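You operate a simulated robot arm through the tools that you are given. There is no shell and no other tool.

You run a simulated two-armed robot. Do the job below in one go: nothing can be reset, and whatever is moved stays where it is left.

JOB
Start Press 2 and feed it at 3, then run Press 1 empty and stop it.
Fine: open the choke of Press 1 wide, and Stop once it shows Idle.
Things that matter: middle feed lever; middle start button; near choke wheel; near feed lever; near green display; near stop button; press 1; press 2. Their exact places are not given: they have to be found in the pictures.

The check looks at the end state, three seconds after you hand in, the way a careful person would. Anything else that was tipped, shoved, dropped, spilled or broken makes it a failure.

ROBOT AND FRAMES
Two 7-joint arms with fingered hands on one trunk, on a base that drives. Base frame: it is fixed to the floor where the robot stands at the start and does not move with it; the origin is under the middle of the robot, x ahead of it, y to its left, z up. Units: cm, rad, N and s.
The left shoulder is at the start at [5.9, 17.4, 106.5], the right one opposite. With the tool pointing down near the work surface each hand reaches from about 10 to 60 cm from the robot's upright axis, wherever it stands, measured 20 degrees to its own side. Places, roughly: middle feed lever [90, -280, 90]; middle start button [100, -270, 120]; near choke wheel [130, -40, 120]; near feed lever [130, -90, 90]; near green display [130, -100, 150]; near stop button [130, -90, 120]; press 1 [200, -60, 80]; press 2 [170, -260, 80]. Payload 3.8 kg a hand.
Tool frame (each hand has its own): the origin (TCP) lies between the finger pads and is the grasp point; the fingertips stand 2.6 cm ahead of it; z points along the fingers, y is the line along which they close. Largest opening 13.2 cm; the body of the gripper starts 7.3 cm behind the TCP. The gripper is a hand of 3 fingers: y runs from the thumb to the fingers, the wrist lies at [0, 0, -22.4] in the tool frame, and closing takes about 1.5 s.
Orientation is told as [roll, pitch, yaw] about the base's x, y, z axes, in that order, counted from this pose: with the fingers straight down and closing along the base's y, the tool's x points along the base's -x, its y along +y and its z along -z.

CONTROLS
- The arms move only by the tool servo_tool. It takes "left_increments", "right_increments" or both (then of equal length, played together; a hand with none holds still); each is a list of rows, each a list of 7 numbers: the shift along the tool's x, y, z in units of 20 mm (1.0 is 20 mm), then the turn, a rotation vector about the tool's x, y, z in units of 5 degrees (1.0 is 5 degrees), then the finger opening in cm, from 0 to 13.2. In form: [[dx, dy, dz, rx, ry, rz, gripper], ...]. A call has 1 to 20 rows; each row shifts and turns the commanded pose from where the row before left it, along the tool's axes as they then stand. A call with a number of a shift or a turn outside -1 to 1 is refused whole. Each row takes 0.2 s and may step no farther than 5 cm and 0.15 rad from the row before; otherwise, or with a gripper value out of range, the whole call is refused. Where a pose cannot be reached the arm comes as near as it can. A force on the tool above 40 N (or 10 N above the force at the start of the call, whichever is more), or a blocked arm, ends the call early, and 0.2 s more pass. Each finger travels about 10.8 cm/s and halts on what it meets, pressing with about 29 N; the grip force reading is that of the motor and also rises with nothing between the fingers. The clock runs only during rows and for 0.2 s after the last one: add rows that do not move to give the fingers time. The reply holds the time, the measured pose of the TCP, the force on the tool along the base axes, the opening and the grip force, in the units named above and with some noise, with the torque about the TCP (base axes, N m) and any sound that the robot's microphone picked up.
- Cameras (640 x 400 px; columns grow to the right, rows downward): "scene" is now at [17.56, -0.37, 99.64]; the picture's right is [-0.06, -1.00, 0.00], its down [0.24, -0.02, -0.97] and it looks along [0.97, -0.06, 0.24] (base axes); focal length 261 px, centre (320, 200). "left" rides on the left gripper at [-6.2, 0.3, -9.2] in its tool frame; the picture's right is [-0.05, -1.00, 0.00], its down [0.83, -0.04, -0.56] and it looks along [0.55, -0.03, 0.83] (tool axes); focal length 230 px, centre (320, 200). "right" rides on the right gripper at [6.2, 0.3, -9.2] in its tool frame; the picture's right is [-0.05, 1.00, 0.00], its down [-0.83, -0.04, -0.55] and it looks along [-0.55, -0.03, 0.83] (tool axes); focal length 230 px, centre (320, 200).
- camera(camera): a new picture of that camera. It takes no simulated time.
- move_column(by): slides the trunk up (or, below 0, down) by that many cm; the arms and the scene camera ride with it, the base frame stays. It gives what a move gives, with no picture.
- roll_base(legs): drives the robot by 1 to 6 legs, each [ahead, left, turn to the left] in cm, cm and rad, along the robot's own axes; the way and the turn of a leg run together, so that a leg with both is an arc; at most 150 cm and 3.142 rad a leg. The arms and the cameras ride along, it lands a little off, and it stops where it bumps. It gives what a move gives.
- hand_shape(shape, hand): the hand has 3 fingers and takes this shape, open, in about a second: jaw (thumb against the fingers, like two jaws); tri (thumb and two fingers); tip (a fingertip pinch); poke (one finger out to press); point (the index stretched); flat (the hand flat); cup (the hand cupped); fist (a fist). The gripper value then closes the fingers along that shape, each until it touches; the sizes above hold for jaw. It gives what a move gives, with no picture.
- pan_tilt(pan, tilt): turns the head with the scene camera to pan (to the left, within 1.047 rad either way) and tilt (down, from -0.506 to 1.204), counted from straight ahead of the robot. It gives what a move gives.
- probe_pixels(camera, pixels): for up to 12 pixels [column, row] of the newest picture of that camera ("zoom" is the newest enlarged one), the place [x, y, z] in the base frame of the surface seen there, good to about 0.3 cm. It takes no simulated time.
- enlarge(camera, box): a new picture of the part [left, top, right, bottom] of that camera's present view, enlarged. It takes no simulated time.
- finish_job(): hands the job in; it is judged then, once.

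Unless the task says otherwise, let go and move clear before handing in.

The tools are called after ">>>" as name(argument=value, ...) on one line, values as JSON. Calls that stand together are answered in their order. servo_tool: Moves the arms, as the interface text tells. Its arguments: {"type":"object","properties":{"left_increments":{"type":"array"},"right_increments":{"type":"array"}},"required":[]} The other tools are called the same way: move_column (by) slides the trunk up or down; hand_shape (shape, hand) gives the hand a shape; roll_base (legs) drives the base; pan_tilt (pan, tilt) turns the head that bears the scene camera; camera (camera) takes a picture; probe_pixels (camera, pixels) gives the place of the surface under pixels of a picture; enlarge (camera, box) takes an enlarged picture of a part of a camera's view; finish_job () hands the job in.

At the start:

```text
time: 0.0
left_eef_pos: [46.29, 21.72, 111.08]
left_tcp_rot: [-0.001, 0.001, 0.0]
left_ft_force: [0.0, -0.6, 0.1]
left_ft_torque: [0.02, 0.01, -0.01]
left_grip_width: 13.21
left_finger_force: 0.1
left_shape: jaw
right_eef_pos: [46.47, -20.26, 110.96]
right_tcp_rot: [0.002, 0.001, -0.002]
right_ft_force: [0.2, 0.1, 0.4]
right_ft_torque: [0.01, -0.04, -0.02]
right_grip_width: 13.17
right_finger_force: 0.1
right_shape: jaw
trunk travel left (down, up): [-37.5, 10.7]
robot x, y, heading: [-0.03, 0.3, -0.001]
head pan, tilt: [-0.065, -0.246]
```

scene: 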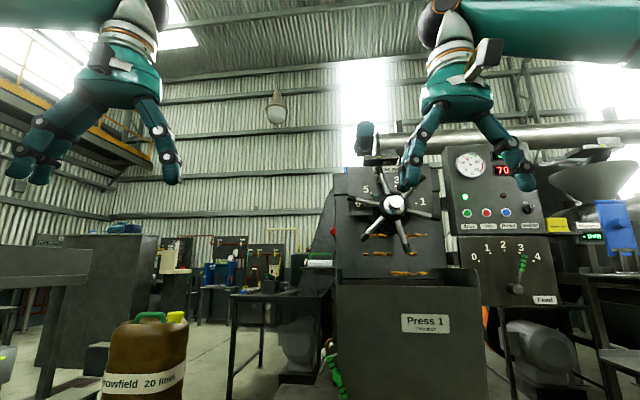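
right: 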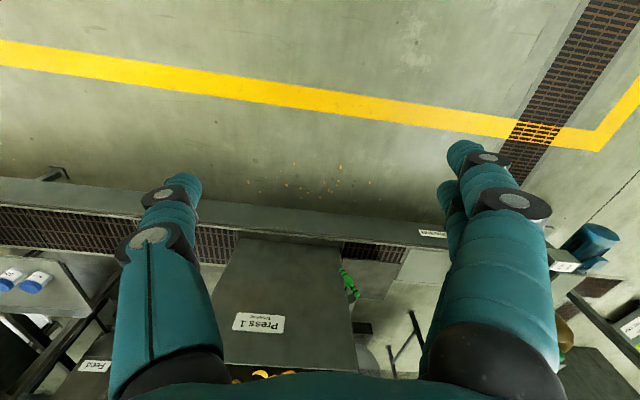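
left: 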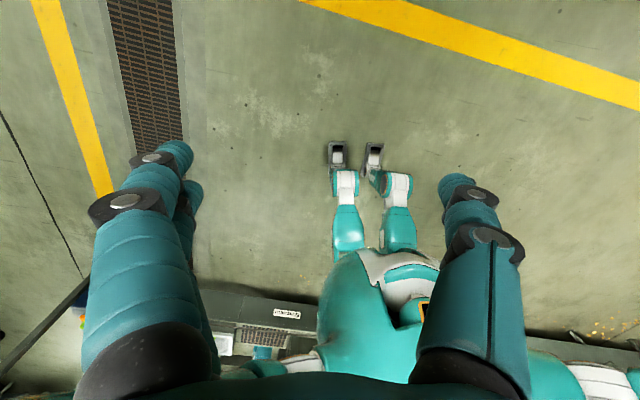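

The scene picture shows Press 1 ahead: choke wheel near (395,205), panel with buttons around (460-530,212), feed lever at (520,270) and a red "70" display at (503,170). I'll zoom in on these to read the labels.

>>> enlarge(camera="scene", box=[430, 130, 640, 310])

>>> enlarge(camera="scene", box=[320, 120, 460, 300])

>>> probe_pixels(camera="scene", pixels=[[395, 205], [467, 213], [486, 213], [505, 213], [527, 208], [522, 265], [516, 289], [503, 170], [470, 165], [425, 323], [150, 350], [590, 237]])

```text
2.22 times, centred on (535, 220) of scene
```

zoom: 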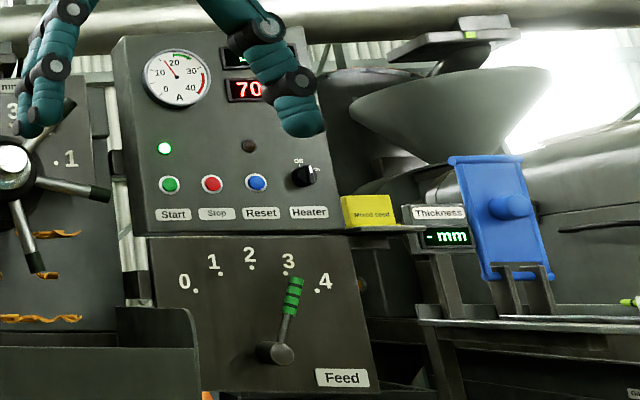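

```text
2.22 times, centred on (390, 210) of scene
```

zoom: 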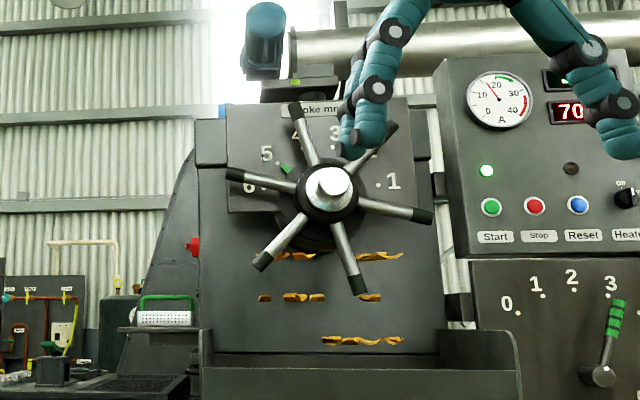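

```text
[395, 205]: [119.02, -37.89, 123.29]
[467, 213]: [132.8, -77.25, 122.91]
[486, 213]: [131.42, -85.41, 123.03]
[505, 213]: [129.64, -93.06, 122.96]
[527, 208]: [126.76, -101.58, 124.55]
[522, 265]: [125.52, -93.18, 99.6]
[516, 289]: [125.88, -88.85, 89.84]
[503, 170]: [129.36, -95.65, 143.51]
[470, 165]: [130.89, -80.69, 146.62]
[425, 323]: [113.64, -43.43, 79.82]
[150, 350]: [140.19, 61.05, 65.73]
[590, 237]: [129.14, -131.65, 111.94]
```

Press 1 is running (green lamp, 17 A, "70" heater display), its feed lever stands at 3 and its choke pointer is around 5. Next I pan right to find Press 2 and check the surroundings.

>>> pan_tilt(pan=-1.04, tilt=0.0)

>>> camera(camera="scene")

```text
time: 1.2
left_eef_pos: [46.49, 21.75, 111.02]
left_tcp_rot: [0.0, 0.002, 0.0]
left_ft_force: [0.2, 0.4, 0.1]
left_ft_torque: [-0.01, 0.0, -0.01]
left_grip_width: 13.2
left_finger_force: 0.0
left_shape: jaw
right_eef_pos: [46.5, -20.39, 110.89]
right_tcp_rot: [0.002, 0.001, -0.002]
right_ft_force: [-0.1, 0.0, 0.5]
right_ft_torque: [-0.01, -0.03, -0.02]
right_grip_width: 13.22
right_finger_force: 0.1
right_shape: jaw
trunk travel left (down, up): [-37.5, 10.7]
robot x, y, heading: [-0.2, 0.42, 0.001]
head pan, tilt: [-1.04, 0.0]
```

```text
taken
```

scene: 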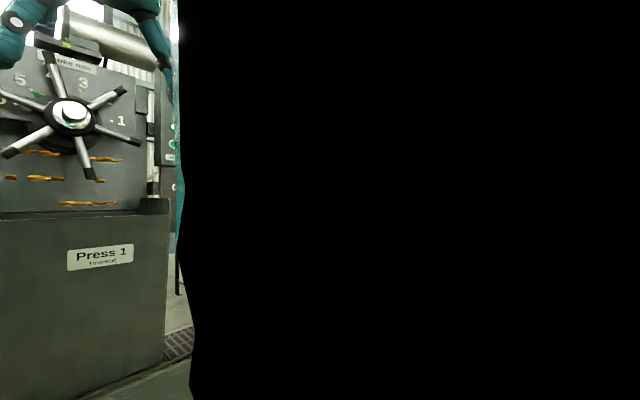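

The right arm blocks the view at this pan (black from column 190). I'll pan back to moderate angles and use different tilts to see what stands around before turning the base.

>>> pan_tilt(pan=-0.35, tilt=0.35)

>>> camera(camera="scene")

>>> pan_tilt(pan=0.4, tilt=0.35)

>>> camera(camera="scene")

```text
time: 2.3
left_eef_pos: [46.37, 21.79, 111.06]
left_tcp_rot: [0.001, 0.001, 0.001]
left_ft_force: [-0.5, -0.1, -0.9]
left_ft_torque: [0.02, 0.0, 0.0]
left_grip_width: 13.2
left_finger_force: 0.0
left_shape: jaw
right_eef_pos: [46.29, -20.32, 110.88]
right_tcp_rot: [0.001, 0.001, -0.003]
right_ft_force: [0.9, -0.3, 0.3]
right_ft_torque: [-0.01, 0.01, 0.0]
right_grip_width: 13.19
right_finger_force: 0.1
right_shape: jaw
trunk travel left (down, up): [-37.5, 10.7]
robot x, y, heading: [-0.04, -0.23, -0.002]
head pan, tilt: [-0.351, 0.351]
```

```text
taken
```

scene: 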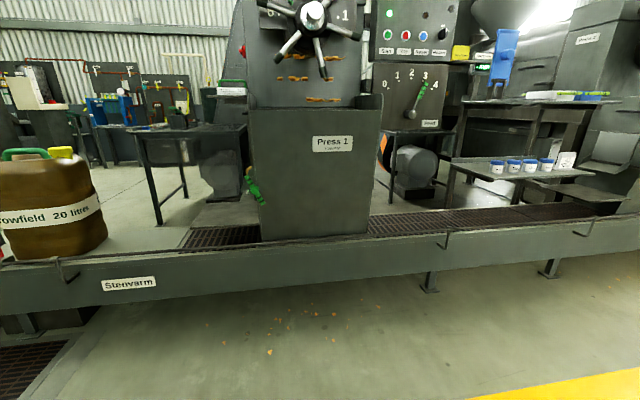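

```text
time: 3.4
left_eef_pos: [46.3, 21.75, 110.9]
left_tcp_rot: [-0.002, 0.0, 0.0]
left_ft_force: [-0.1, 0.2, 0.2]
left_ft_torque: [0.03, 0.03, -0.01]
left_grip_width: 13.19
left_finger_force: 0.1
left_shape: jaw
right_eef_pos: [46.45, -20.34, 110.99]
right_tcp_rot: [0.002, 0.001, -0.001]
right_ft_force: [-0.2, 0.1, -0.3]
right_ft_torque: [0.03, -0.01, 0.0]
right_grip_width: 13.18
right_finger_force: 0.1
right_shape: jaw
trunk travel left (down, up): [-37.5, 10.7]
robot x, y, heading: [-0.13, 0.41, 0.003]
head pan, tilt: [0.4, 0.351]
```

```text
taken
```

scene: 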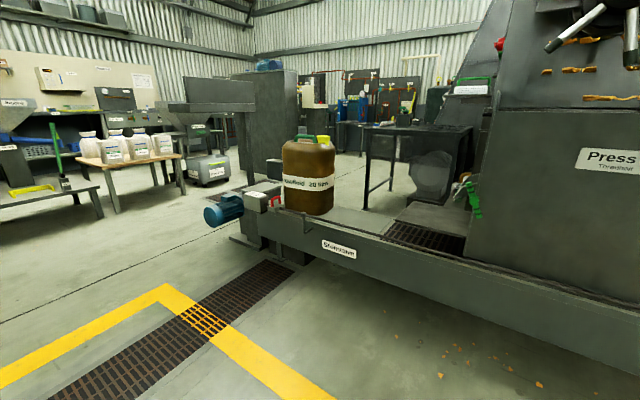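

A conveyor trough ("Stenvarm" label) runs along the front of the machines, with a jug on it at (308,180). I'll probe where its front edge is to know how close I may drive.

>>> probe_pixels(camera="scene", pixels=[[340, 245], [440, 275], [500, 290], [225, 210], [310, 200], [450, 320], [270, 375], [445, 375], [620, 155], [470, 195], [250, 250], [600, 340]])

>>> roll_base(legs=[[0, 0, -0.8]])

>>> pan_tilt(pan=0.0, tilt=0.1)

>>> camera(camera="scene")

```text
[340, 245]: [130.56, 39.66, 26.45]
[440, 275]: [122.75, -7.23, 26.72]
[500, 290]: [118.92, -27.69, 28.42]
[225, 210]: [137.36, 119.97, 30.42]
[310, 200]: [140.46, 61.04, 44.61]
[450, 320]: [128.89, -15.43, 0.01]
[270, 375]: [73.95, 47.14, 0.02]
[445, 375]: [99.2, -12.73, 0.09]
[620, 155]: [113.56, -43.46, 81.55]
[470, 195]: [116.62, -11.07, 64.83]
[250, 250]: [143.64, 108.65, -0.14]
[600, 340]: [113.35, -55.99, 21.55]
```

```text
time: 5.9
left_eef_pos: [48.04, -17.83, 111.11]
left_tcp_rot: [0.0, -0.001, -0.792]
left_ft_force: [0.4, -0.4, -0.2]
left_ft_torque: [0.02, 0.03, -0.02]
left_grip_width: 13.22
left_finger_force: 0.0
left_shape: jaw
right_eef_pos: [18.01, -47.31, 110.97]
right_tcp_rot: [0.002, 0.001, -0.794]
right_ft_force: [0.0, 1.1, 0.5]
right_ft_torque: [0.01, -0.01, -0.02]
right_grip_width: 13.19
right_finger_force: 0.0
right_shape: jaw
trunk travel left (down, up): [-37.5, 10.7]
robot x, y, heading: [0.03, 0.6, -0.789]
head pan, tilt: [0.4, 0.351]
```

```text
time: 6.8
left_eef_pos: [48.01, -17.75, 111.02]
left_tcp_rot: [0.0, 0.0, -0.791]
left_ft_force: [0.3, 0.0, 0.6]
left_ft_torque: [-0.05, 0.02, -0.02]
left_grip_width: 13.19
left_finger_force: 0.0
left_shape: jaw
right_eef_pos: [18.22, -47.39, 111.0]
right_tcp_rot: [0.002, 0.002, -0.795]
right_ft_force: [-0.5, 0.0, -0.3]
right_ft_torque: [0.02, -0.03, 0.0]
right_grip_width: 13.21
right_finger_force: 0.0
right_shape: jaw
trunk travel left (down, up): [-37.5, 10.7]
robot x, y, heading: [-0.15, 0.26, -0.794]
head pan, tilt: [0.0, 0.099]
```

```text
taken
```

scene: 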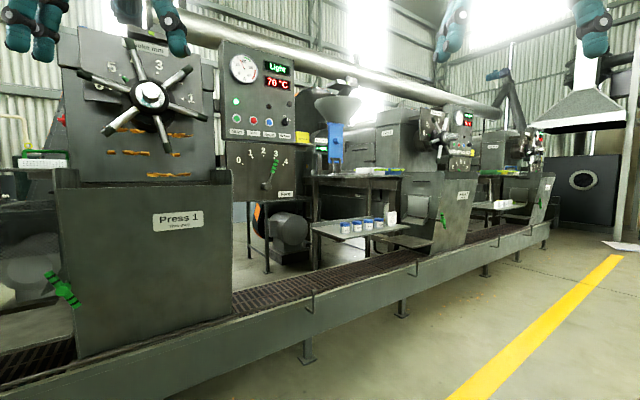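

The row of machines is tilted: trough front runs from (130.6,39.7) to (113.4,-56), so facing it needs a heading near -0.18. Press 1's green display now reads "Light". I'll zoom on Press 2 (pixels around 440-480,110-190) before driving there.

>>> enlarge(camera="scene", box=[380, 90, 560, 210])

>>> probe_pixels(camera="scene", pixels=[[462, 195], [400, 268], [545, 230], [310, 290], [400, 300], [500, 350], [620, 245], [625, 330], [440, 127], [460, 150]])

>>> enlarge(camera="scene", box=[200, 30, 320, 210])

```text
3.33 times, centred on (470, 150) of scene
```

zoom: 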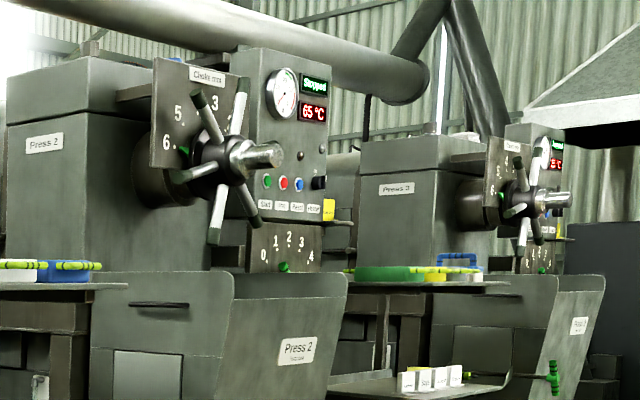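

```text
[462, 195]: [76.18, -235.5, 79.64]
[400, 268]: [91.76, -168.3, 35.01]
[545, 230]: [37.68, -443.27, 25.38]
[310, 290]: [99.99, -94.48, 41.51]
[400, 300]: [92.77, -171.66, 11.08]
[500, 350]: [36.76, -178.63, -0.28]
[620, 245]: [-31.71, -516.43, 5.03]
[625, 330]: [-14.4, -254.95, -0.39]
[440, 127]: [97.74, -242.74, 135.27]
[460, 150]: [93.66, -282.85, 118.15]
```

```text
2.22 times, centred on (260, 120) of scene
```

zoom: 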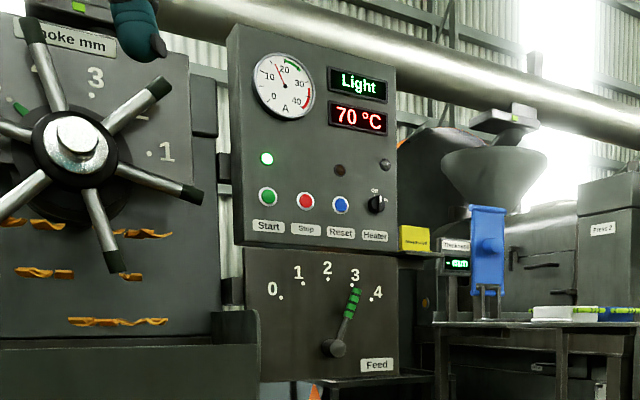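

Press 2 reads "Stopped", 65 °C, choke at 6, feed lever low. The floor on this side of the trough is clear along the row, so I turn square to the machines and slide right about 240 cm.

>>> roll_base(legs=[[0, 0, 0.6], [0, -120, 0], [0, -120, 0]])

>>> pan_tilt(pan=0.0, tilt=0.0)

>>> camera(camera="scene")

```text
time: 29.4
left_eef_pos: [2.89, -222.15, 111.06]
left_tcp_rot: [0.001, 0.0, -0.21]
left_ft_force: [0.1, 0.5, -0.7]
left_ft_torque: [0.04, -0.02, -0.02]
left_grip_width: 13.18
left_finger_force: 0.0
left_shape: jaw
right_eef_pos: [-5.85, -263.18, 110.99]
right_tcp_rot: [0.001, 0.002, -0.214]
right_ft_force: [0.5, -0.2, -0.6]
right_ft_torque: [-0.04, 0.01, -0.01]
right_grip_width: 13.21
right_finger_force: 0.1
right_shape: jaw
trunk travel left (down, up): [-37.5, 10.7]
robot x, y, heading: [-47.16, -233.65, -0.212]
head pan, tilt: [0.0, 0.099]
```

```text
time: 30.1
left_eef_pos: [2.84, -222.08, 111.02]
left_tcp_rot: [0.0, -0.001, -0.211]
left_ft_force: [0.2, -0.1, -0.7]
left_ft_torque: [0.02, 0.02, 0.0]
left_grip_width: 13.19
left_finger_force: 0.0
left_shape: jaw
right_eef_pos: [-5.97, -263.19, 110.86]
right_tcp_rot: [0.002, -0.001, -0.216]
right_ft_force: [0.6, 0.1, 0.4]
right_ft_torque: [0.0, 0.01, 0.01]
right_grip_width: 13.18
right_finger_force: 0.0
right_shape: jaw
trunk travel left (down, up): [-37.5, 10.7]
robot x, y, heading: [-47.09, -233.65, -0.215]
head pan, tilt: [0.0, 0.0]
```

```text
taken
```

scene: 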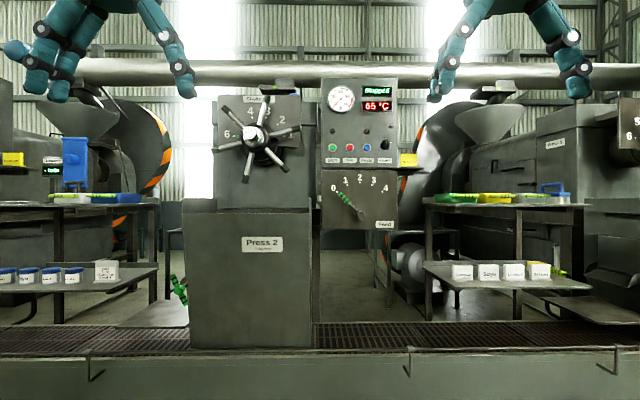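

Now I'm square in front of Press 2, its panel at columns 320-400. I zoom to read the labels and lever position and probe the parts.

>>> enlarge(camera="scene", box=[310, 70, 430, 240])

>>> enlarge(camera="scene", box=[200, 70, 330, 200])

>>> probe_pixels(camera="scene", pixels=[[332, 147], [349, 147], [367, 147], [384, 145], [345, 198], [362, 212], [375, 190], [360, 188], [335, 194], [407, 160], [254, 135], [385, 226]])

```text
2.35 times, centred on (370, 155) of scene
```

zoom: 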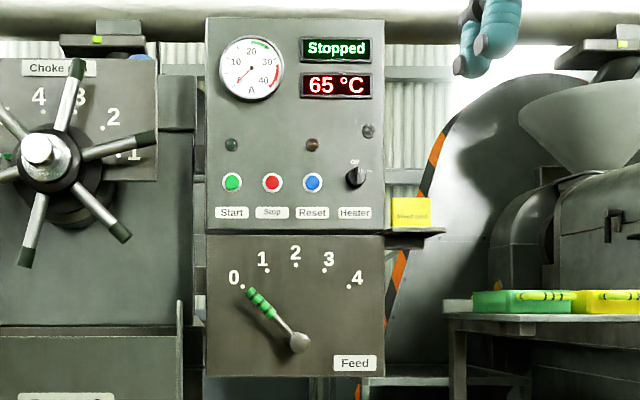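

```text
3.08 times, centred on (265, 135) of scene
```

zoom: 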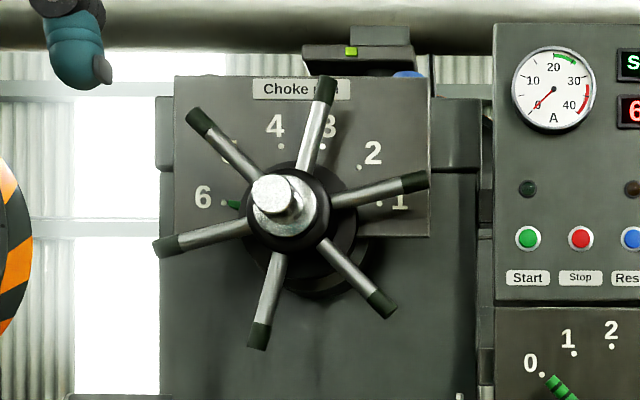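

```text
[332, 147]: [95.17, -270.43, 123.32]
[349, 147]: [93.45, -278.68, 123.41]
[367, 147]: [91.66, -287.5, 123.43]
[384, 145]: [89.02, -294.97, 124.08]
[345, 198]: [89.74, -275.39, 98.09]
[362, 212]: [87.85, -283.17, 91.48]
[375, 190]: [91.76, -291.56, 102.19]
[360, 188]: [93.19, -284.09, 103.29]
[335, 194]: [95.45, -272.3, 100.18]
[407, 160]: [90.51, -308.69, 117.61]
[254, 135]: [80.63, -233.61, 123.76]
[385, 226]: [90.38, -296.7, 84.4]
```

Press 2 shows Stopped, choke at 6, feed lever at 0; Start is at about (95.2,-270.4,123.3), lever pivot at (87.9,-283.2,91.5). Before driving in I tuck the left hand low and back (away from Press 2's choke wheel) and turn the right hand to point ahead.

>>> servo_tool(left_increments=[[0.8, 0, 1, 0, 0, 0, 13.2], [0.8, 0, 1, 0, 0, 0, 13.2], [0.8, 0, 1, 0, 0, 0, 13.2], [0.8, 0, 1, 0, 0, 0, 13.2], [0.8, 0, 1, 0, 0, 0, 13.2], [0.8, 0, 1, 0, 0, 0, 13.2], [0.8, 0, 1, 0, 0, 0, 13.2], [0.8, 0, 1, 0, 0, 0, 13.2], [0.8, 0, 1, 0, 0, 0, 13.2], [0.8, 0, 1, 0, 0, 0, 13.2], [0.8, 0, 1, 0, 0, 0, 13.2], [0.8, 0, 1, 0, 0, 0, 13.2], [0.8, 0, 1, 0, 0, 0, 13.2], [0.8, 0, 1, 0, 0, 0, 13.2], [0.8, 0, 1, 0, 0, 0, 13.2], [0, 0, 0, 0, 0, 0, 13.2], [0, 0, 0, 0, 0, 0, 13.2], [0, 0, 0, 0, 0, 0, 13.2], [0, 0, 0, 0, 0, 0, 13.2], [0, 0, 0, 0, 0, 0, 13.2]], right_increments=[[0, 0, 0, 0, -0.9, 0, 13.2], [0, 0, 0, 0, -0.9, 0, 13.2], [0, 0, 0, 0, -0.9, 0, 13.2], [0, 0, 0, 0, -0.9, 0, 13.2], [0, 0, 0, 0, -0.9, 0, 13.2], [0, 0, 0, 0, -0.9, 0, 13.2], [0, 0, 0, 0, -0.9, 0, 13.2], [0, 0, 0, 0, -0.9, 0, 13.2], [0, 0, 0, 0, -0.9, 0, 13.2], [0, 0, 0, 0, -0.9, 0, 13.2], [0, 0, 0, 0, -0.9, 0, 13.2], [0, 0, 0, 0, -0.9, 0, 13.2], [0, 0, 0, 0, -0.9, 0, 13.2], [0, 0, 0, 0, -0.9, 0, 13.2], [0, 0, 0, 0, -0.9, 0, 13.2], [0, 0, 0, 0, -0.9, 0, 13.2], [0, 0, 0, 0, -0.9, 0, 13.2], [0, 0, 0, 0, -0.9, 0, 13.2], [0, 0, 0, 0, -0.9, 0, 13.2], [0, 0, 0, 0, -0.9, 0, 13.2]])

>>> camera(camera="scene")

>>> camera(camera="right")

```text
time: 34.3
left_eef_pos: [-10.72, -218.83, 90.14]
left_tcp_rot: [-0.002, 0.002, -0.212]
left_ft_force: [0.1, 0.5, 0.5]
left_ft_torque: [-0.03, -0.04, -0.05]
left_grip_width: 13.2
left_finger_force: 0.1
left_shape: jaw
left hand out of reach, approached as far as the arm can: row 10, 11, 12, 13, 14, 15
right_eef_pos: [0.94, -265.47, 115.77]
right_tcp_rot: [1.299, -1.569, -1.513]
right_ft_force: [-0.9, -0.6, 0.1]
right_ft_torque: [0.02, 0.0, -0.04]
right_grip_width: 13.18
right_finger_force: 0.0
right_shape: jaw
right hand out of reach, approached as far as the arm can: row 13, 14, 15, 16, 17, 18, 19, 20
trunk travel left (down, up): [-37.5, 10.7]
robot x, y, heading: [-47.36, -233.11, -0.212]
head pan, tilt: [0.0, 0.0]
```

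```text
taken
```

scene: 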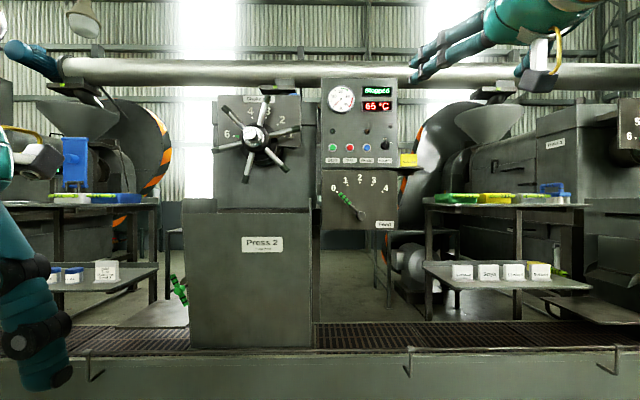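

```text
taken
```

right: 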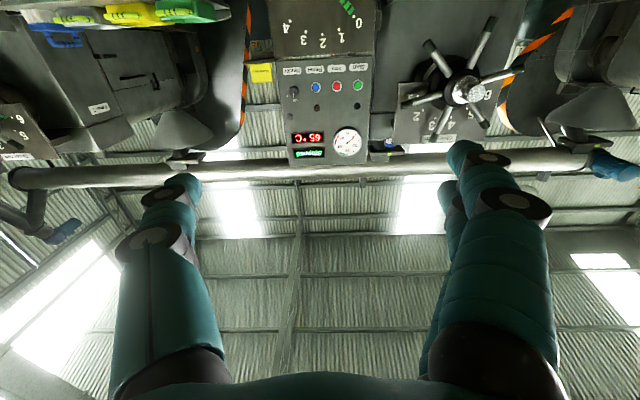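

The right hand now points ahead at (0.9,-265.5,115.8) and the left is tucked at 33 cm ahead, low. I drive toward Press 2 by about 50 cm and 8 cm left first, then check.

>>> roll_base(legs=[[50, 8, 0.015]])

>>> camera(camera="scene")

```text
time: 37.3
left_eef_pos: [39.79, -221.15, 90.06]
left_tcp_rot: [-0.001, 0.001, -0.202]
left_ft_force: [-0.6, 1.1, 0.1]
left_ft_torque: [-0.03, -0.01, -0.04]
left_grip_width: 13.17
left_finger_force: 0.0
left_shape: jaw
right_eef_pos: [51.88, -267.77, 115.86]
right_tcp_rot: [0.861, -1.57, -1.063]
right_ft_force: [0.1, -1.1, -0.2]
right_ft_torque: [0.0, -0.01, -0.03]
right_grip_width: 13.2
right_finger_force: 0.1
right_shape: jaw
trunk travel left (down, up): [-37.5, 10.7]
robot x, y, heading: [3.51, -236.41, -0.206]
head pan, tilt: [0.0, 0.0]
```

```text
taken
```

scene: 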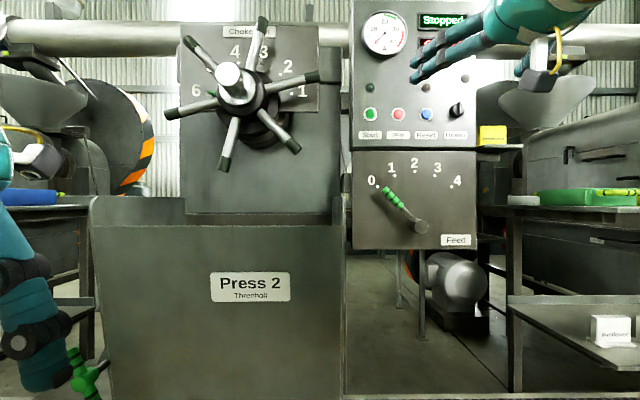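

>>> probe_pixels(camera="scene", pixels=[[370, 115], [398, 115], [426, 115], [391, 196], [402, 208], [419, 228], [379, 187], [395, 174], [414, 171], [436, 175], [454, 186], [228, 80]])

>>> enlarge(camera="scene", box=[340, 80, 500, 250])

>>> enlarge(camera="scene", box=[380, 0, 600, 130])

```text
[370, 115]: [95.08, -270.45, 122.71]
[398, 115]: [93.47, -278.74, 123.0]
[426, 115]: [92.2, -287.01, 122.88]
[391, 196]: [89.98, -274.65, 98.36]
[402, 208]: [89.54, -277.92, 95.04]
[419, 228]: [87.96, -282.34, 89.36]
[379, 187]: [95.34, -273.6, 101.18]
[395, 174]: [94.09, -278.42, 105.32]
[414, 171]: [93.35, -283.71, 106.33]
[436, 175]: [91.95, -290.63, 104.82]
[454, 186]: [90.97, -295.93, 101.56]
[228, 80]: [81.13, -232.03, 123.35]
```

```text
2.35 times, centred on (420, 165) of scene
```

zoom: 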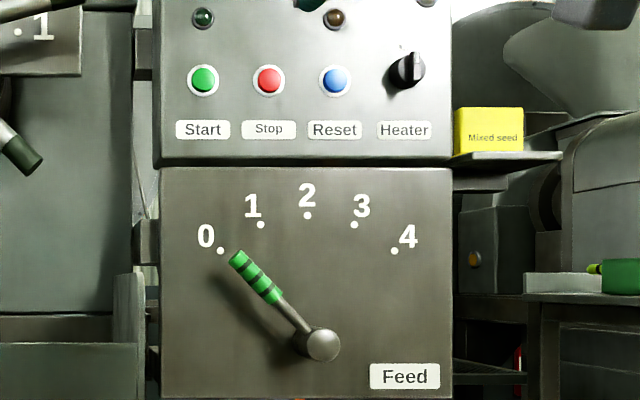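

```text
2.91 times, centred on (490, 65) of scene
```

zoom: 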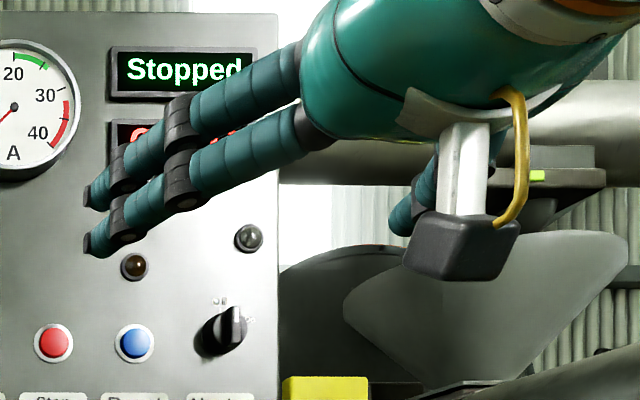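

The panel is 96 cm ahead of the robot axis; Start is at (95.1,-270.5,122.8), scale dots 0..4 run on an arc from (95.3,-273.6,101.2) to (91,-295.9,101.6), 3 at about 24° right of vertical. I set the right hand to poke while still clear and look where the finger goes.

>>> hand_shape(hand="right", shape="poke")

>>> camera(camera="scene")

>>> camera(camera="right")

```text
time: 38.2
left_eef_pos: [39.64, -221.2, 90.03]
left_tcp_rot: [0.002, 0.001, -0.203]
left_ft_force: [-0.4, -1.0, 0.1]
left_ft_torque: [0.02, -0.01, 0.03]
left_grip_width: 13.19
left_finger_force: 0.1
left_shape: jaw
right_eef_pos: [51.89, -267.74, 115.84]
right_tcp_rot: [0.995, -1.567, -1.199]
right_ft_force: [-0.3, -0.4, 0.4]
right_ft_torque: [0.02, 0.03, -0.02]
right_grip_width: 0.03
right_finger_force: 0.1
right_shape: poke
trunk travel left (down, up): [-37.5, 10.7]
robot x, y, heading: [3.51, -236.27, -0.208]
head pan, tilt: [0.0, 0.0]
```

```text
taken
```

scene: 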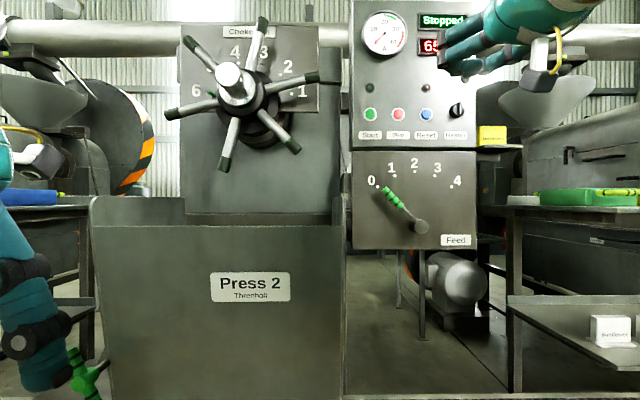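

```text
taken
```

right: 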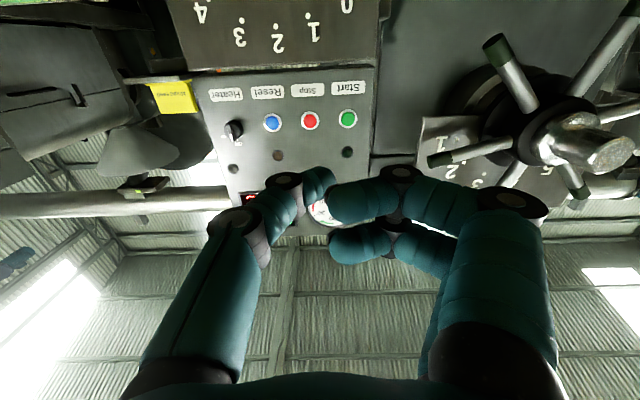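

The poke shape seems to bring the thumb and fingers together around (320,195) of the right picture. I enlarge it to see which finger stands out and where its tip is.

>>> enlarge(camera="right", box=[200, 130, 440, 290])

>>> enlarge(camera="scene", box=[420, 0, 580, 110])

>>> probe_pixels(camera="right", pixels=[[322, 180], [330, 190], [340, 200], [345, 243], [310, 190], [283, 181]])

>>> probe_pixels(camera="scene", pixels=[[445, 35], [440, 62], [450, 55], [470, 70]])

```text
2.50 times, centred on (320, 210) of right
```

zoom: 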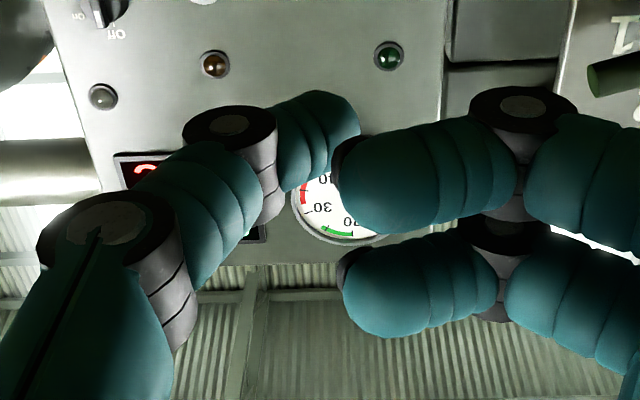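

```text
3.64 times, centred on (500, 55) of scene
```

zoom: 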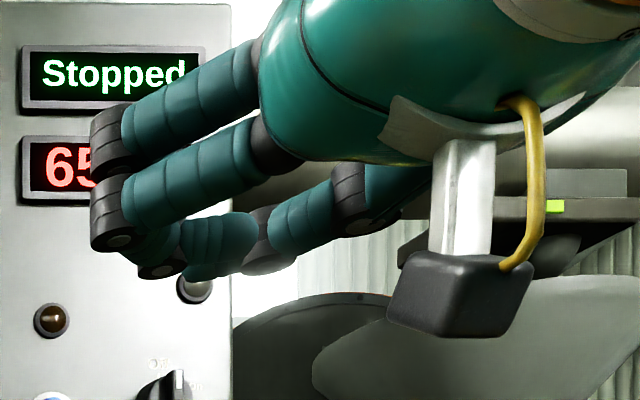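

```text
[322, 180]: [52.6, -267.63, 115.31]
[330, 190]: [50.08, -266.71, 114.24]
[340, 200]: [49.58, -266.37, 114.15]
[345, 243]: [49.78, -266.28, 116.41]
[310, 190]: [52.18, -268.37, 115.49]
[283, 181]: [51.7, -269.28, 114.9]
```

```text
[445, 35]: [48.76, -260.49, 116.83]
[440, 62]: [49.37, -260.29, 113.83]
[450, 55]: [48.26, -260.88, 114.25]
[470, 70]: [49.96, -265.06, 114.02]
```

In poke the thumb tip is the foremost part, at about (52.6,-267.6,115.3), only ~1 cm ahead of the TCP. I'll try the point shape to compare.

>>> hand_shape(hand="right", shape="point")

>>> enlarge(camera="right", box=[100, 50, 580, 370])

>>> enlarge(camera="scene", box=[380, 0, 580, 130])

```text
time: 39.1
left_eef_pos: [39.71, -221.17, 90.11]
left_tcp_rot: [-0.002, 0.001, -0.204]
left_ft_force: [-0.3, 0.4, 0.7]
left_ft_torque: [-0.04, 0.0, 0.0]
left_grip_width: 13.18
left_finger_force: 0.0
left_shape: jaw
right_eef_pos: [51.83, -267.62, 115.9]
right_tcp_rot: [1.014, -1.568, -1.223]
right_ft_force: [-1.2, 0.7, 0.1]
right_ft_torque: [0.0, 0.01, 0.01]
right_grip_width: 0.0
right_finger_force: 0.1
right_shape: point
trunk travel left (down, up): [-37.5, 10.7]
robot x, y, heading: [3.6, -236.01, -0.201]
head pan, tilt: [0.0, 0.0]
```

```text
1.25 times, centred on (340, 210) of right
```

zoom: 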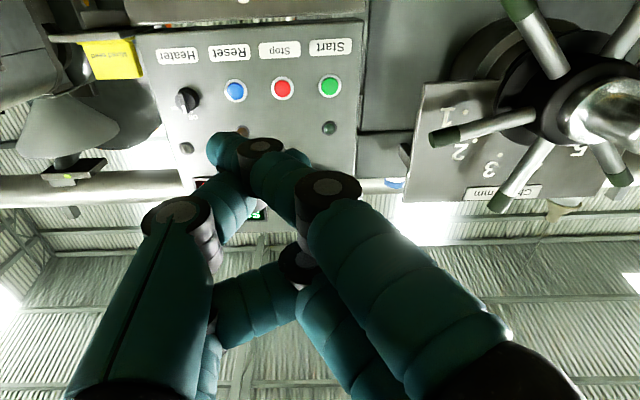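

```text
3.08 times, centred on (480, 65) of scene
```

zoom: 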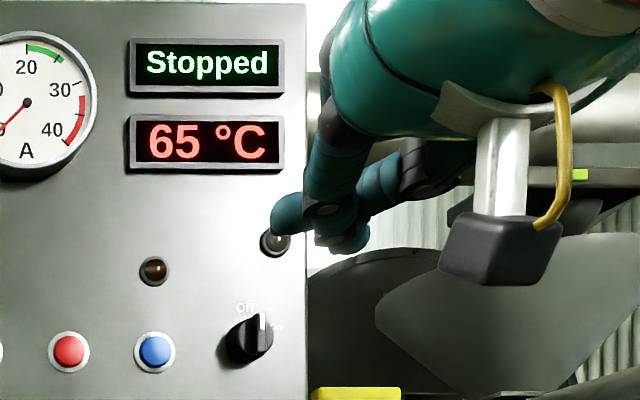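

The index now reaches across; its tip shows at about (262,165) of the right picture and near (385,... ) in scene. I probe its tip.

>>> camera(camera="right")

>>> probe_pixels(camera="right", pixels=[[258, 165], [254, 158], [262, 172], [282, 175], [320, 185], [300, 185]])

>>> probe_pixels(camera="zoom", pixels=[[285, 212], [300, 205], [320, 210], [350, 230]])

```text
taken
```

right: 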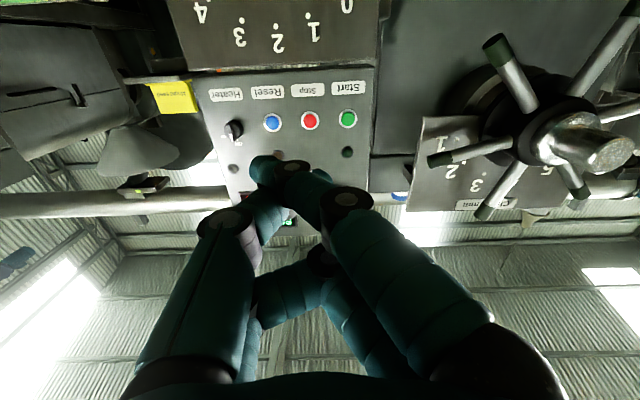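

```text
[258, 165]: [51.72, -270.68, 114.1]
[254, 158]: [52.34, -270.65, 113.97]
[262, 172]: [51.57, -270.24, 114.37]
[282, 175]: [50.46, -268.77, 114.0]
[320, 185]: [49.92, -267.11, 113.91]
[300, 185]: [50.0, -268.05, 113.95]
```

```text
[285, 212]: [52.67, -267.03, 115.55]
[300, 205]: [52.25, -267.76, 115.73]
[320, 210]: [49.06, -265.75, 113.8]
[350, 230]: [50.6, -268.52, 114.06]
```

Point folds the index across the palm, so poke is the better presser: its thumb tip lies about on the TCP axis, ~1 cm ahead. I return to poke and drive the last 22 cm.

>>> hand_shape(hand="right", shape="poke")

>>> roll_base(legs=[[22, 0, 0.01]])

>>> camera(camera="scene")

>>> camera(camera="right")

```text
time: 40.0
left_eef_pos: [39.81, -221.22, 90.2]
left_tcp_rot: [0.0, 0.001, -0.202]
left_ft_force: [0.1, 0.1, 0.7]
left_ft_torque: [-0.02, -0.04, 0.03]
left_grip_width: 13.19
left_finger_force: 0.1
left_shape: jaw
right_eef_pos: [51.93, -267.64, 115.95]
right_tcp_rot: [1.006, -1.566, -1.211]
right_ft_force: [-0.1, -1.2, 0.1]
right_ft_torque: [-0.03, 0.02, -0.01]
right_grip_width: 0.03
right_finger_force: 0.0
right_shape: poke
trunk travel left (down, up): [-37.5, 10.7]
robot x, y, heading: [3.54, -236.82, -0.201]
head pan, tilt: [0.0, 0.0]
```

```text
time: 41.6
left_eef_pos: [60.86, -225.09, 90.02]
left_tcp_rot: [0.0, 0.001, -0.195]
left_ft_force: [-0.8, 0.5, -0.3]
left_ft_torque: [0.0, 0.03, 0.0]
left_grip_width: 13.2
left_finger_force: 0.1
left_shape: jaw
right_eef_pos: [73.53, -271.6, 115.86]
right_tcp_rot: [0.789, -1.57, -0.984]
right_ft_force: [-0.1, -0.3, -0.4]
right_ft_torque: [0.01, -0.02, 0.0]
right_grip_width: 0.0
right_finger_force: 0.0
right_shape: poke
trunk travel left (down, up): [-37.5, 10.7]
robot x, y, heading: [24.98, -240.87, -0.195]
head pan, tilt: [0.0, 0.0]
```

```text
taken
```

scene: 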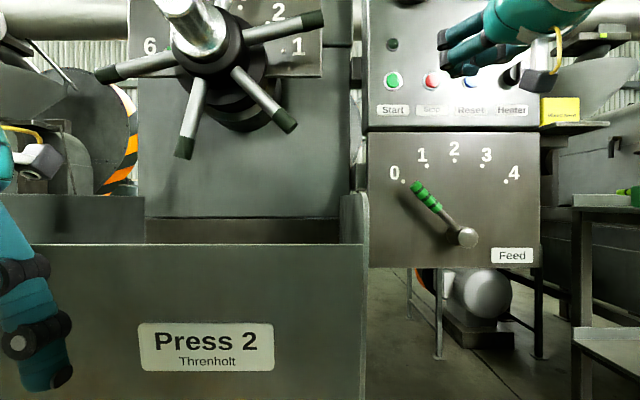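

```text
taken
```

right: 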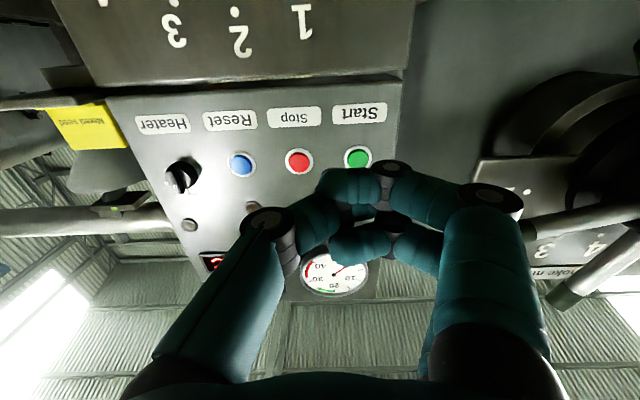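

Heading is now -0.195, square to the panel. I re-probe Start (392,80) and the lever, and then compute the move.

>>> probe_pixels(camera="scene", pixels=[[393, 79], [386, 79], [400, 79], [404, 79], [380, 60], [421, 192], [435, 208], [468, 237], [416, 184], [445, 235], [450, 217], [486, 166]])

>>> probe_pixels(camera="right", pixels=[[357, 157], [298, 160], [330, 180], [345, 185], [320, 215], [390, 165]])

```text
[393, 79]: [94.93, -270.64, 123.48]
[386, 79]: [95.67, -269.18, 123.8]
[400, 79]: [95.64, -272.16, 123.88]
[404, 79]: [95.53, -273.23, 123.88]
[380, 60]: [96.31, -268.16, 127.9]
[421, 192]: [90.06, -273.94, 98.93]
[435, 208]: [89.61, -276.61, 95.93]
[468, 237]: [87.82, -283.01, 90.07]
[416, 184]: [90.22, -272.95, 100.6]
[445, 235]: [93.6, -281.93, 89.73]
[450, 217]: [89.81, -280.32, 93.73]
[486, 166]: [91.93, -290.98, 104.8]
```

```text
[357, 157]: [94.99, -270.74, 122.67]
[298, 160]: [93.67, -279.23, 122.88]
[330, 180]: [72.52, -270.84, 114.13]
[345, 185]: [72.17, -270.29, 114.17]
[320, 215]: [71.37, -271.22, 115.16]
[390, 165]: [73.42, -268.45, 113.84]
```

The poke's curled knuckles are only about 1 cm behind the thumb tip, marginal for a button that stands 0.9 cm proud. I'll try the tip pinch, closed, and see whether it projects farther.

>>> hand_shape(hand="right", shape="tip")

>>> servo_tool(right_increments=[[0, 0, 0, 0, 0, 0, 0], [0, 0, 0, 0, 0, 0, 0], [0, 0, 0, 0, 0, 0, 0], [0, 0, 0, 0, 0, 0, 0], [0, 0, 0, 0, 0, 0, 0], [0, 0, 0, 0, 0, 0, 0], [0, 0, 0, 0, 0, 0, 0], [0, 0, 0, 0, 0, 0, 0]])

>>> camera(camera="right")

>>> enlarge(camera="scene", box=[380, 0, 600, 130])

```text
time: 42.5
left_eef_pos: [60.79, -225.12, 90.14]
left_tcp_rot: [0.001, 0.001, -0.194]
left_ft_force: [-0.6, 0.0, -0.2]
left_ft_torque: [0.02, -0.02, 0.02]
left_grip_width: 13.17
left_finger_force: 0.1
left_shape: jaw
right_eef_pos: [73.36, -271.58, 115.82]
right_tcp_rot: [1.0, -1.569, -1.194]
right_ft_force: [-0.6, -0.2, 0.3]
right_ft_torque: [0.01, 0.01, -0.02]
right_grip_width: 13.15
right_finger_force: 0.1
right_shape: tip
trunk travel left (down, up): [-37.5, 10.7]
robot x, y, heading: [24.87, -240.56, -0.199]
head pan, tilt: [0.0, 0.0]
```

```text
time: 44.4
left_eef_pos: [61.03, -225.12, 90.13]
left_tcp_rot: [0.0, 0.003, -0.193]
left_ft_force: [0.0, -0.4, 0.2]
left_ft_torque: [0.01, -0.02, 0.0]
left_grip_width: 13.17
left_finger_force: 0.0
left_shape: jaw
right_eef_pos: [73.4, -271.55, 115.96]
right_tcp_rot: [1.023, -1.57, -1.22]
right_ft_force: [-0.1, -1.0, -0.4]
right_ft_torque: [0.01, 0.03, 0.01]
right_grip_width: 0.0
right_finger_force: 29.6
right_shape: tip
trunk travel left (down, up): [-37.5, 10.7]
robot x, y, heading: [24.91, -240.63, -0.195]
head pan, tilt: [0.0, 0.0]
```

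```text
taken
```

right: 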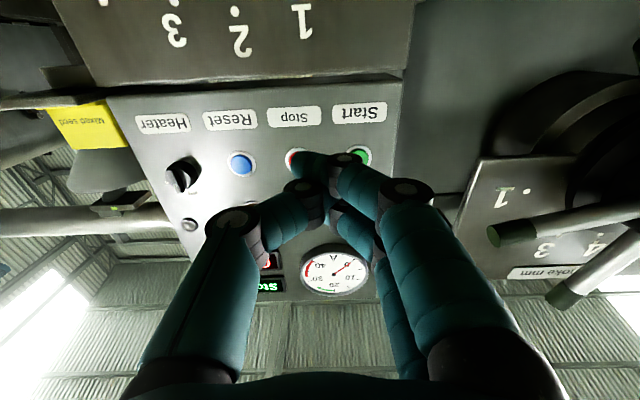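

```text
2.91 times, centred on (490, 65) of scene
```

zoom: 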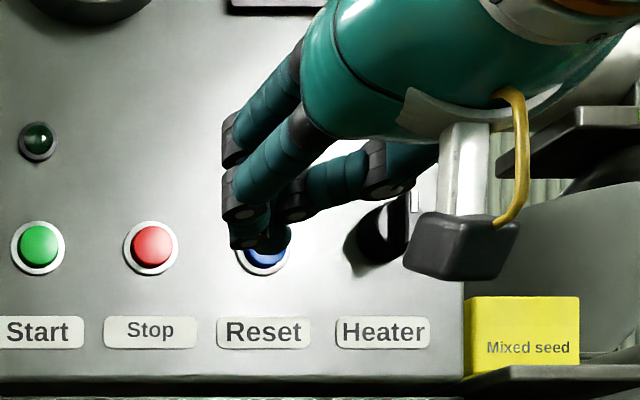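

In the closed tip shape the finger ends protrude forward to about (305,160) of the right picture. I probe the foremost points.

>>> probe_pixels(camera="right", pixels=[[302, 158], [310, 158], [318, 162], [325, 175], [300, 185], [345, 160], [330, 215], [296, 158], [340, 205]])

>>> enlarge(camera="right", box=[220, 120, 420, 280])

```text
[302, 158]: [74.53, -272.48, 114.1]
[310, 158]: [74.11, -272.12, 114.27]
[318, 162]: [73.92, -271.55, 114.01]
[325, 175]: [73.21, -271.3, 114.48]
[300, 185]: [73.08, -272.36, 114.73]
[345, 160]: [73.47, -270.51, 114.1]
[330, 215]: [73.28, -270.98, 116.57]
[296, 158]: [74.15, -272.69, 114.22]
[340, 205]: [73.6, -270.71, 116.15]
```

```text
2.50 times, centred on (320, 200) of right
```

zoom: 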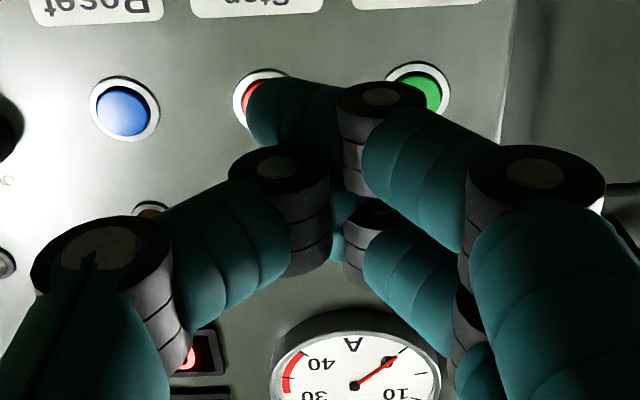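

Poke with the hand yawed slightly so the thumb leads is the cleanest. I return to poke, then advance the right hand in a first step (10 cm ahead, 4 cm left, 7 cm up) and check the tracking.

>>> hand_shape(hand="right", shape="poke")

>>> servo_tool(right_increments=[[-0.7, 0.4, 0.5, -0.6, 0, 0, 0], [-0.7, 0.4, 0.5, -0.6, 0, 0, 0], [-0.7, 0.4, 0.5, -0.6, 0, 0, 0], [-0.7, 0.4, 0.5, -0.6, 0, 0, 0], [-0.7, 0.4, 0.5, -0.6, 0, 0, 0], [0, 0, 0, 0, 0, 0, 0]])

>>> camera(camera="scene")

>>> camera(camera="right")

```text
time: 45.2
left_eef_pos: [60.84, -225.27, 90.21]
left_tcp_rot: [-0.001, 0.003, -0.195]
left_ft_force: [-0.6, -0.5, -0.1]
left_ft_torque: [0.02, 0.0, 0.01]
left_grip_width: 13.2
left_finger_force: 0.0
left_shape: jaw
right_eef_pos: [73.29, -271.44, 115.9]
right_tcp_rot: [1.018, -1.569, -1.213]
right_ft_force: [0.8, -0.3, -0.5]
right_ft_torque: [-0.04, 0.0, -0.02]
right_grip_width: 0.0
right_finger_force: 0.0
right_shape: poke
trunk travel left (down, up): [-37.5, 10.7]
robot x, y, heading: [24.81, -240.41, -0.195]
head pan, tilt: [0.0, 0.0]
```

```text
time: 46.6
left_eef_pos: [60.82, -225.18, 90.19]
left_tcp_rot: [0.001, 0.001, -0.195]
left_ft_force: [0.6, 0.2, 0.3]
left_ft_torque: [0.01, -0.03, 0.0]
left_grip_width: 13.21
left_finger_force: 0.0
left_shape: jaw
right_eef_pos: [78.92, -268.14, 122.91]
right_tcp_rot: [1.491, -1.57, -1.425]
right_ft_force: [-0.4, -0.3, -0.3]
right_ft_torque: [0.0, 0.02, -0.03]
right_grip_width: 0.0
right_finger_force: 0.1
right_shape: poke
trunk travel left (down, up): [-37.5, 10.7]
robot x, y, heading: [24.61, -240.48, -0.195]
head pan, tilt: [0.0, 0.0]
```

```text
taken
```

scene: 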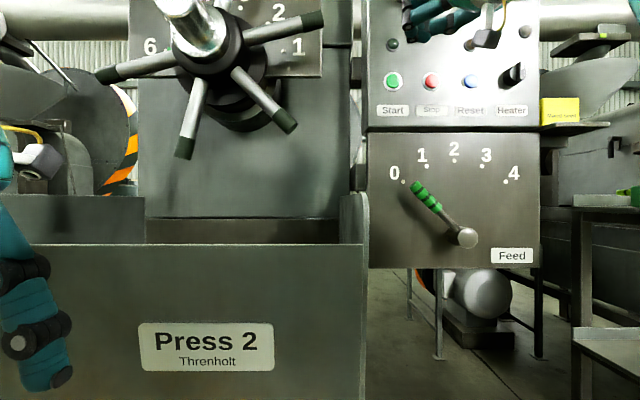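

```text
taken
```

right: 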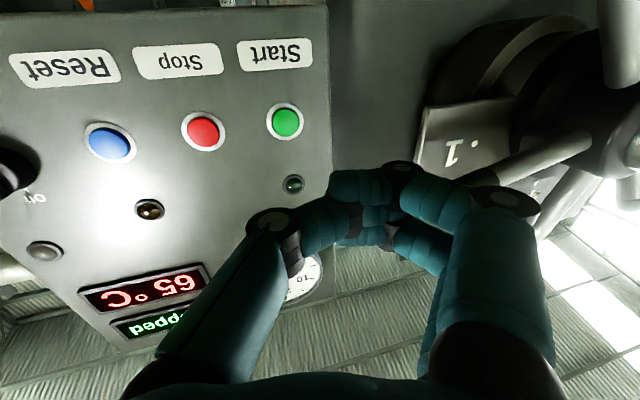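

Tracking is exact. TCP is at (78.9,-268.1,122.9), hand yawed 15° so the thumb leads. I enlarge the finger area to locate the thumb tip again relative to the TCP.

>>> enlarge(camera="right", box=[240, 90, 480, 290])

>>> enlarge(camera="scene", box=[360, 0, 540, 120])

```text
2.00 times, centred on (360, 190) of right
```

zoom: 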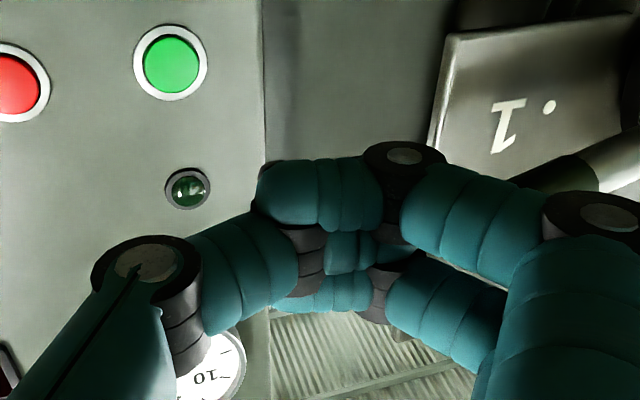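

```text
3.33 times, centred on (450, 60) of scene
```

zoom: 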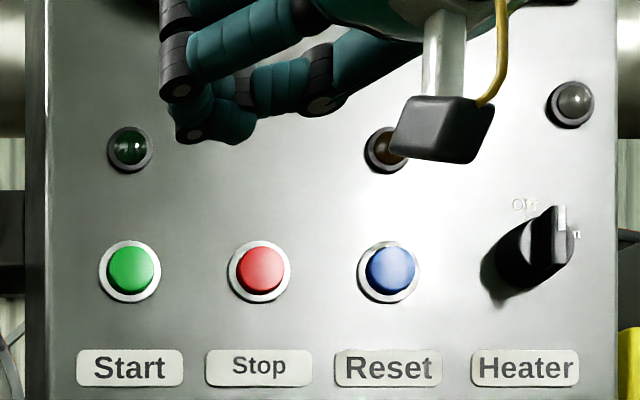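

Coming from other shapes, the curled index now lies in front of the thumb. The first time (from jaw) the thumb stood out properly, so I go jaw then poke again and look.

>>> hand_shape(hand="right", shape="jaw")

>>> hand_shape(hand="right", shape="poke")

>>> enlarge(camera="right", box=[240, 90, 480, 290])

```text
time: 47.5
left_eef_pos: [60.87, -225.17, 90.14]
left_tcp_rot: [-0.001, 0.002, -0.194]
left_ft_force: [-0.2, -0.8, -0.2]
left_ft_torque: [-0.03, 0.02, -0.03]
left_grip_width: 13.19
left_finger_force: 0.1
left_shape: jaw
right_eef_pos: [78.89, -268.09, 122.87]
right_tcp_rot: [1.294, -1.569, -1.231]
right_ft_force: [-0.6, -0.6, 0.1]
right_ft_torque: [0.0, 0.02, -0.01]
right_grip_width: 13.19
right_finger_force: 0.3
right_shape: jaw
trunk travel left (down, up): [-37.5, 10.7]
robot x, y, heading: [24.54, -240.53, -0.197]
head pan, tilt: [0.0, 0.0]
```

```text
time: 48.5
left_eef_pos: [60.9, -225.13, 90.12]
left_tcp_rot: [-0.001, 0.002, -0.193]
left_ft_force: [0.1, -0.3, -0.9]
left_ft_torque: [0.01, 0.02, 0.0]
left_grip_width: 13.2
left_finger_force: 0.0
left_shape: jaw
right_eef_pos: [78.85, -268.14, 122.91]
right_tcp_rot: [1.307, -1.567, -1.242]
right_ft_force: [-1.0, -0.1, 0.0]
right_ft_torque: [-0.03, 0.03, -0.01]
right_grip_width: 0.0
right_finger_force: 0.0
right_shape: poke
trunk travel left (down, up): [-37.5, 10.7]
robot x, y, heading: [24.64, -240.24, -0.192]
head pan, tilt: [0.0, 0.0]
```

```text
2.00 times, centred on (360, 190) of right
```

zoom: 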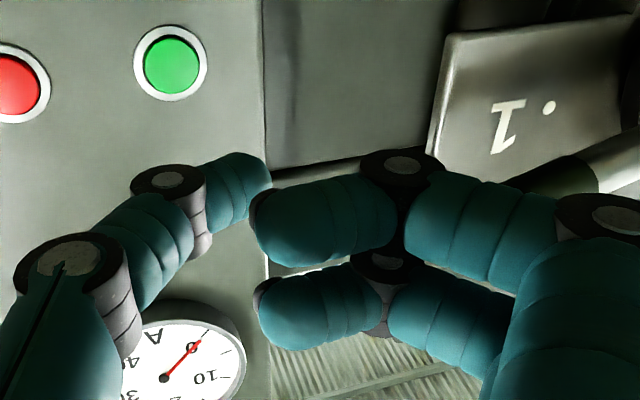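

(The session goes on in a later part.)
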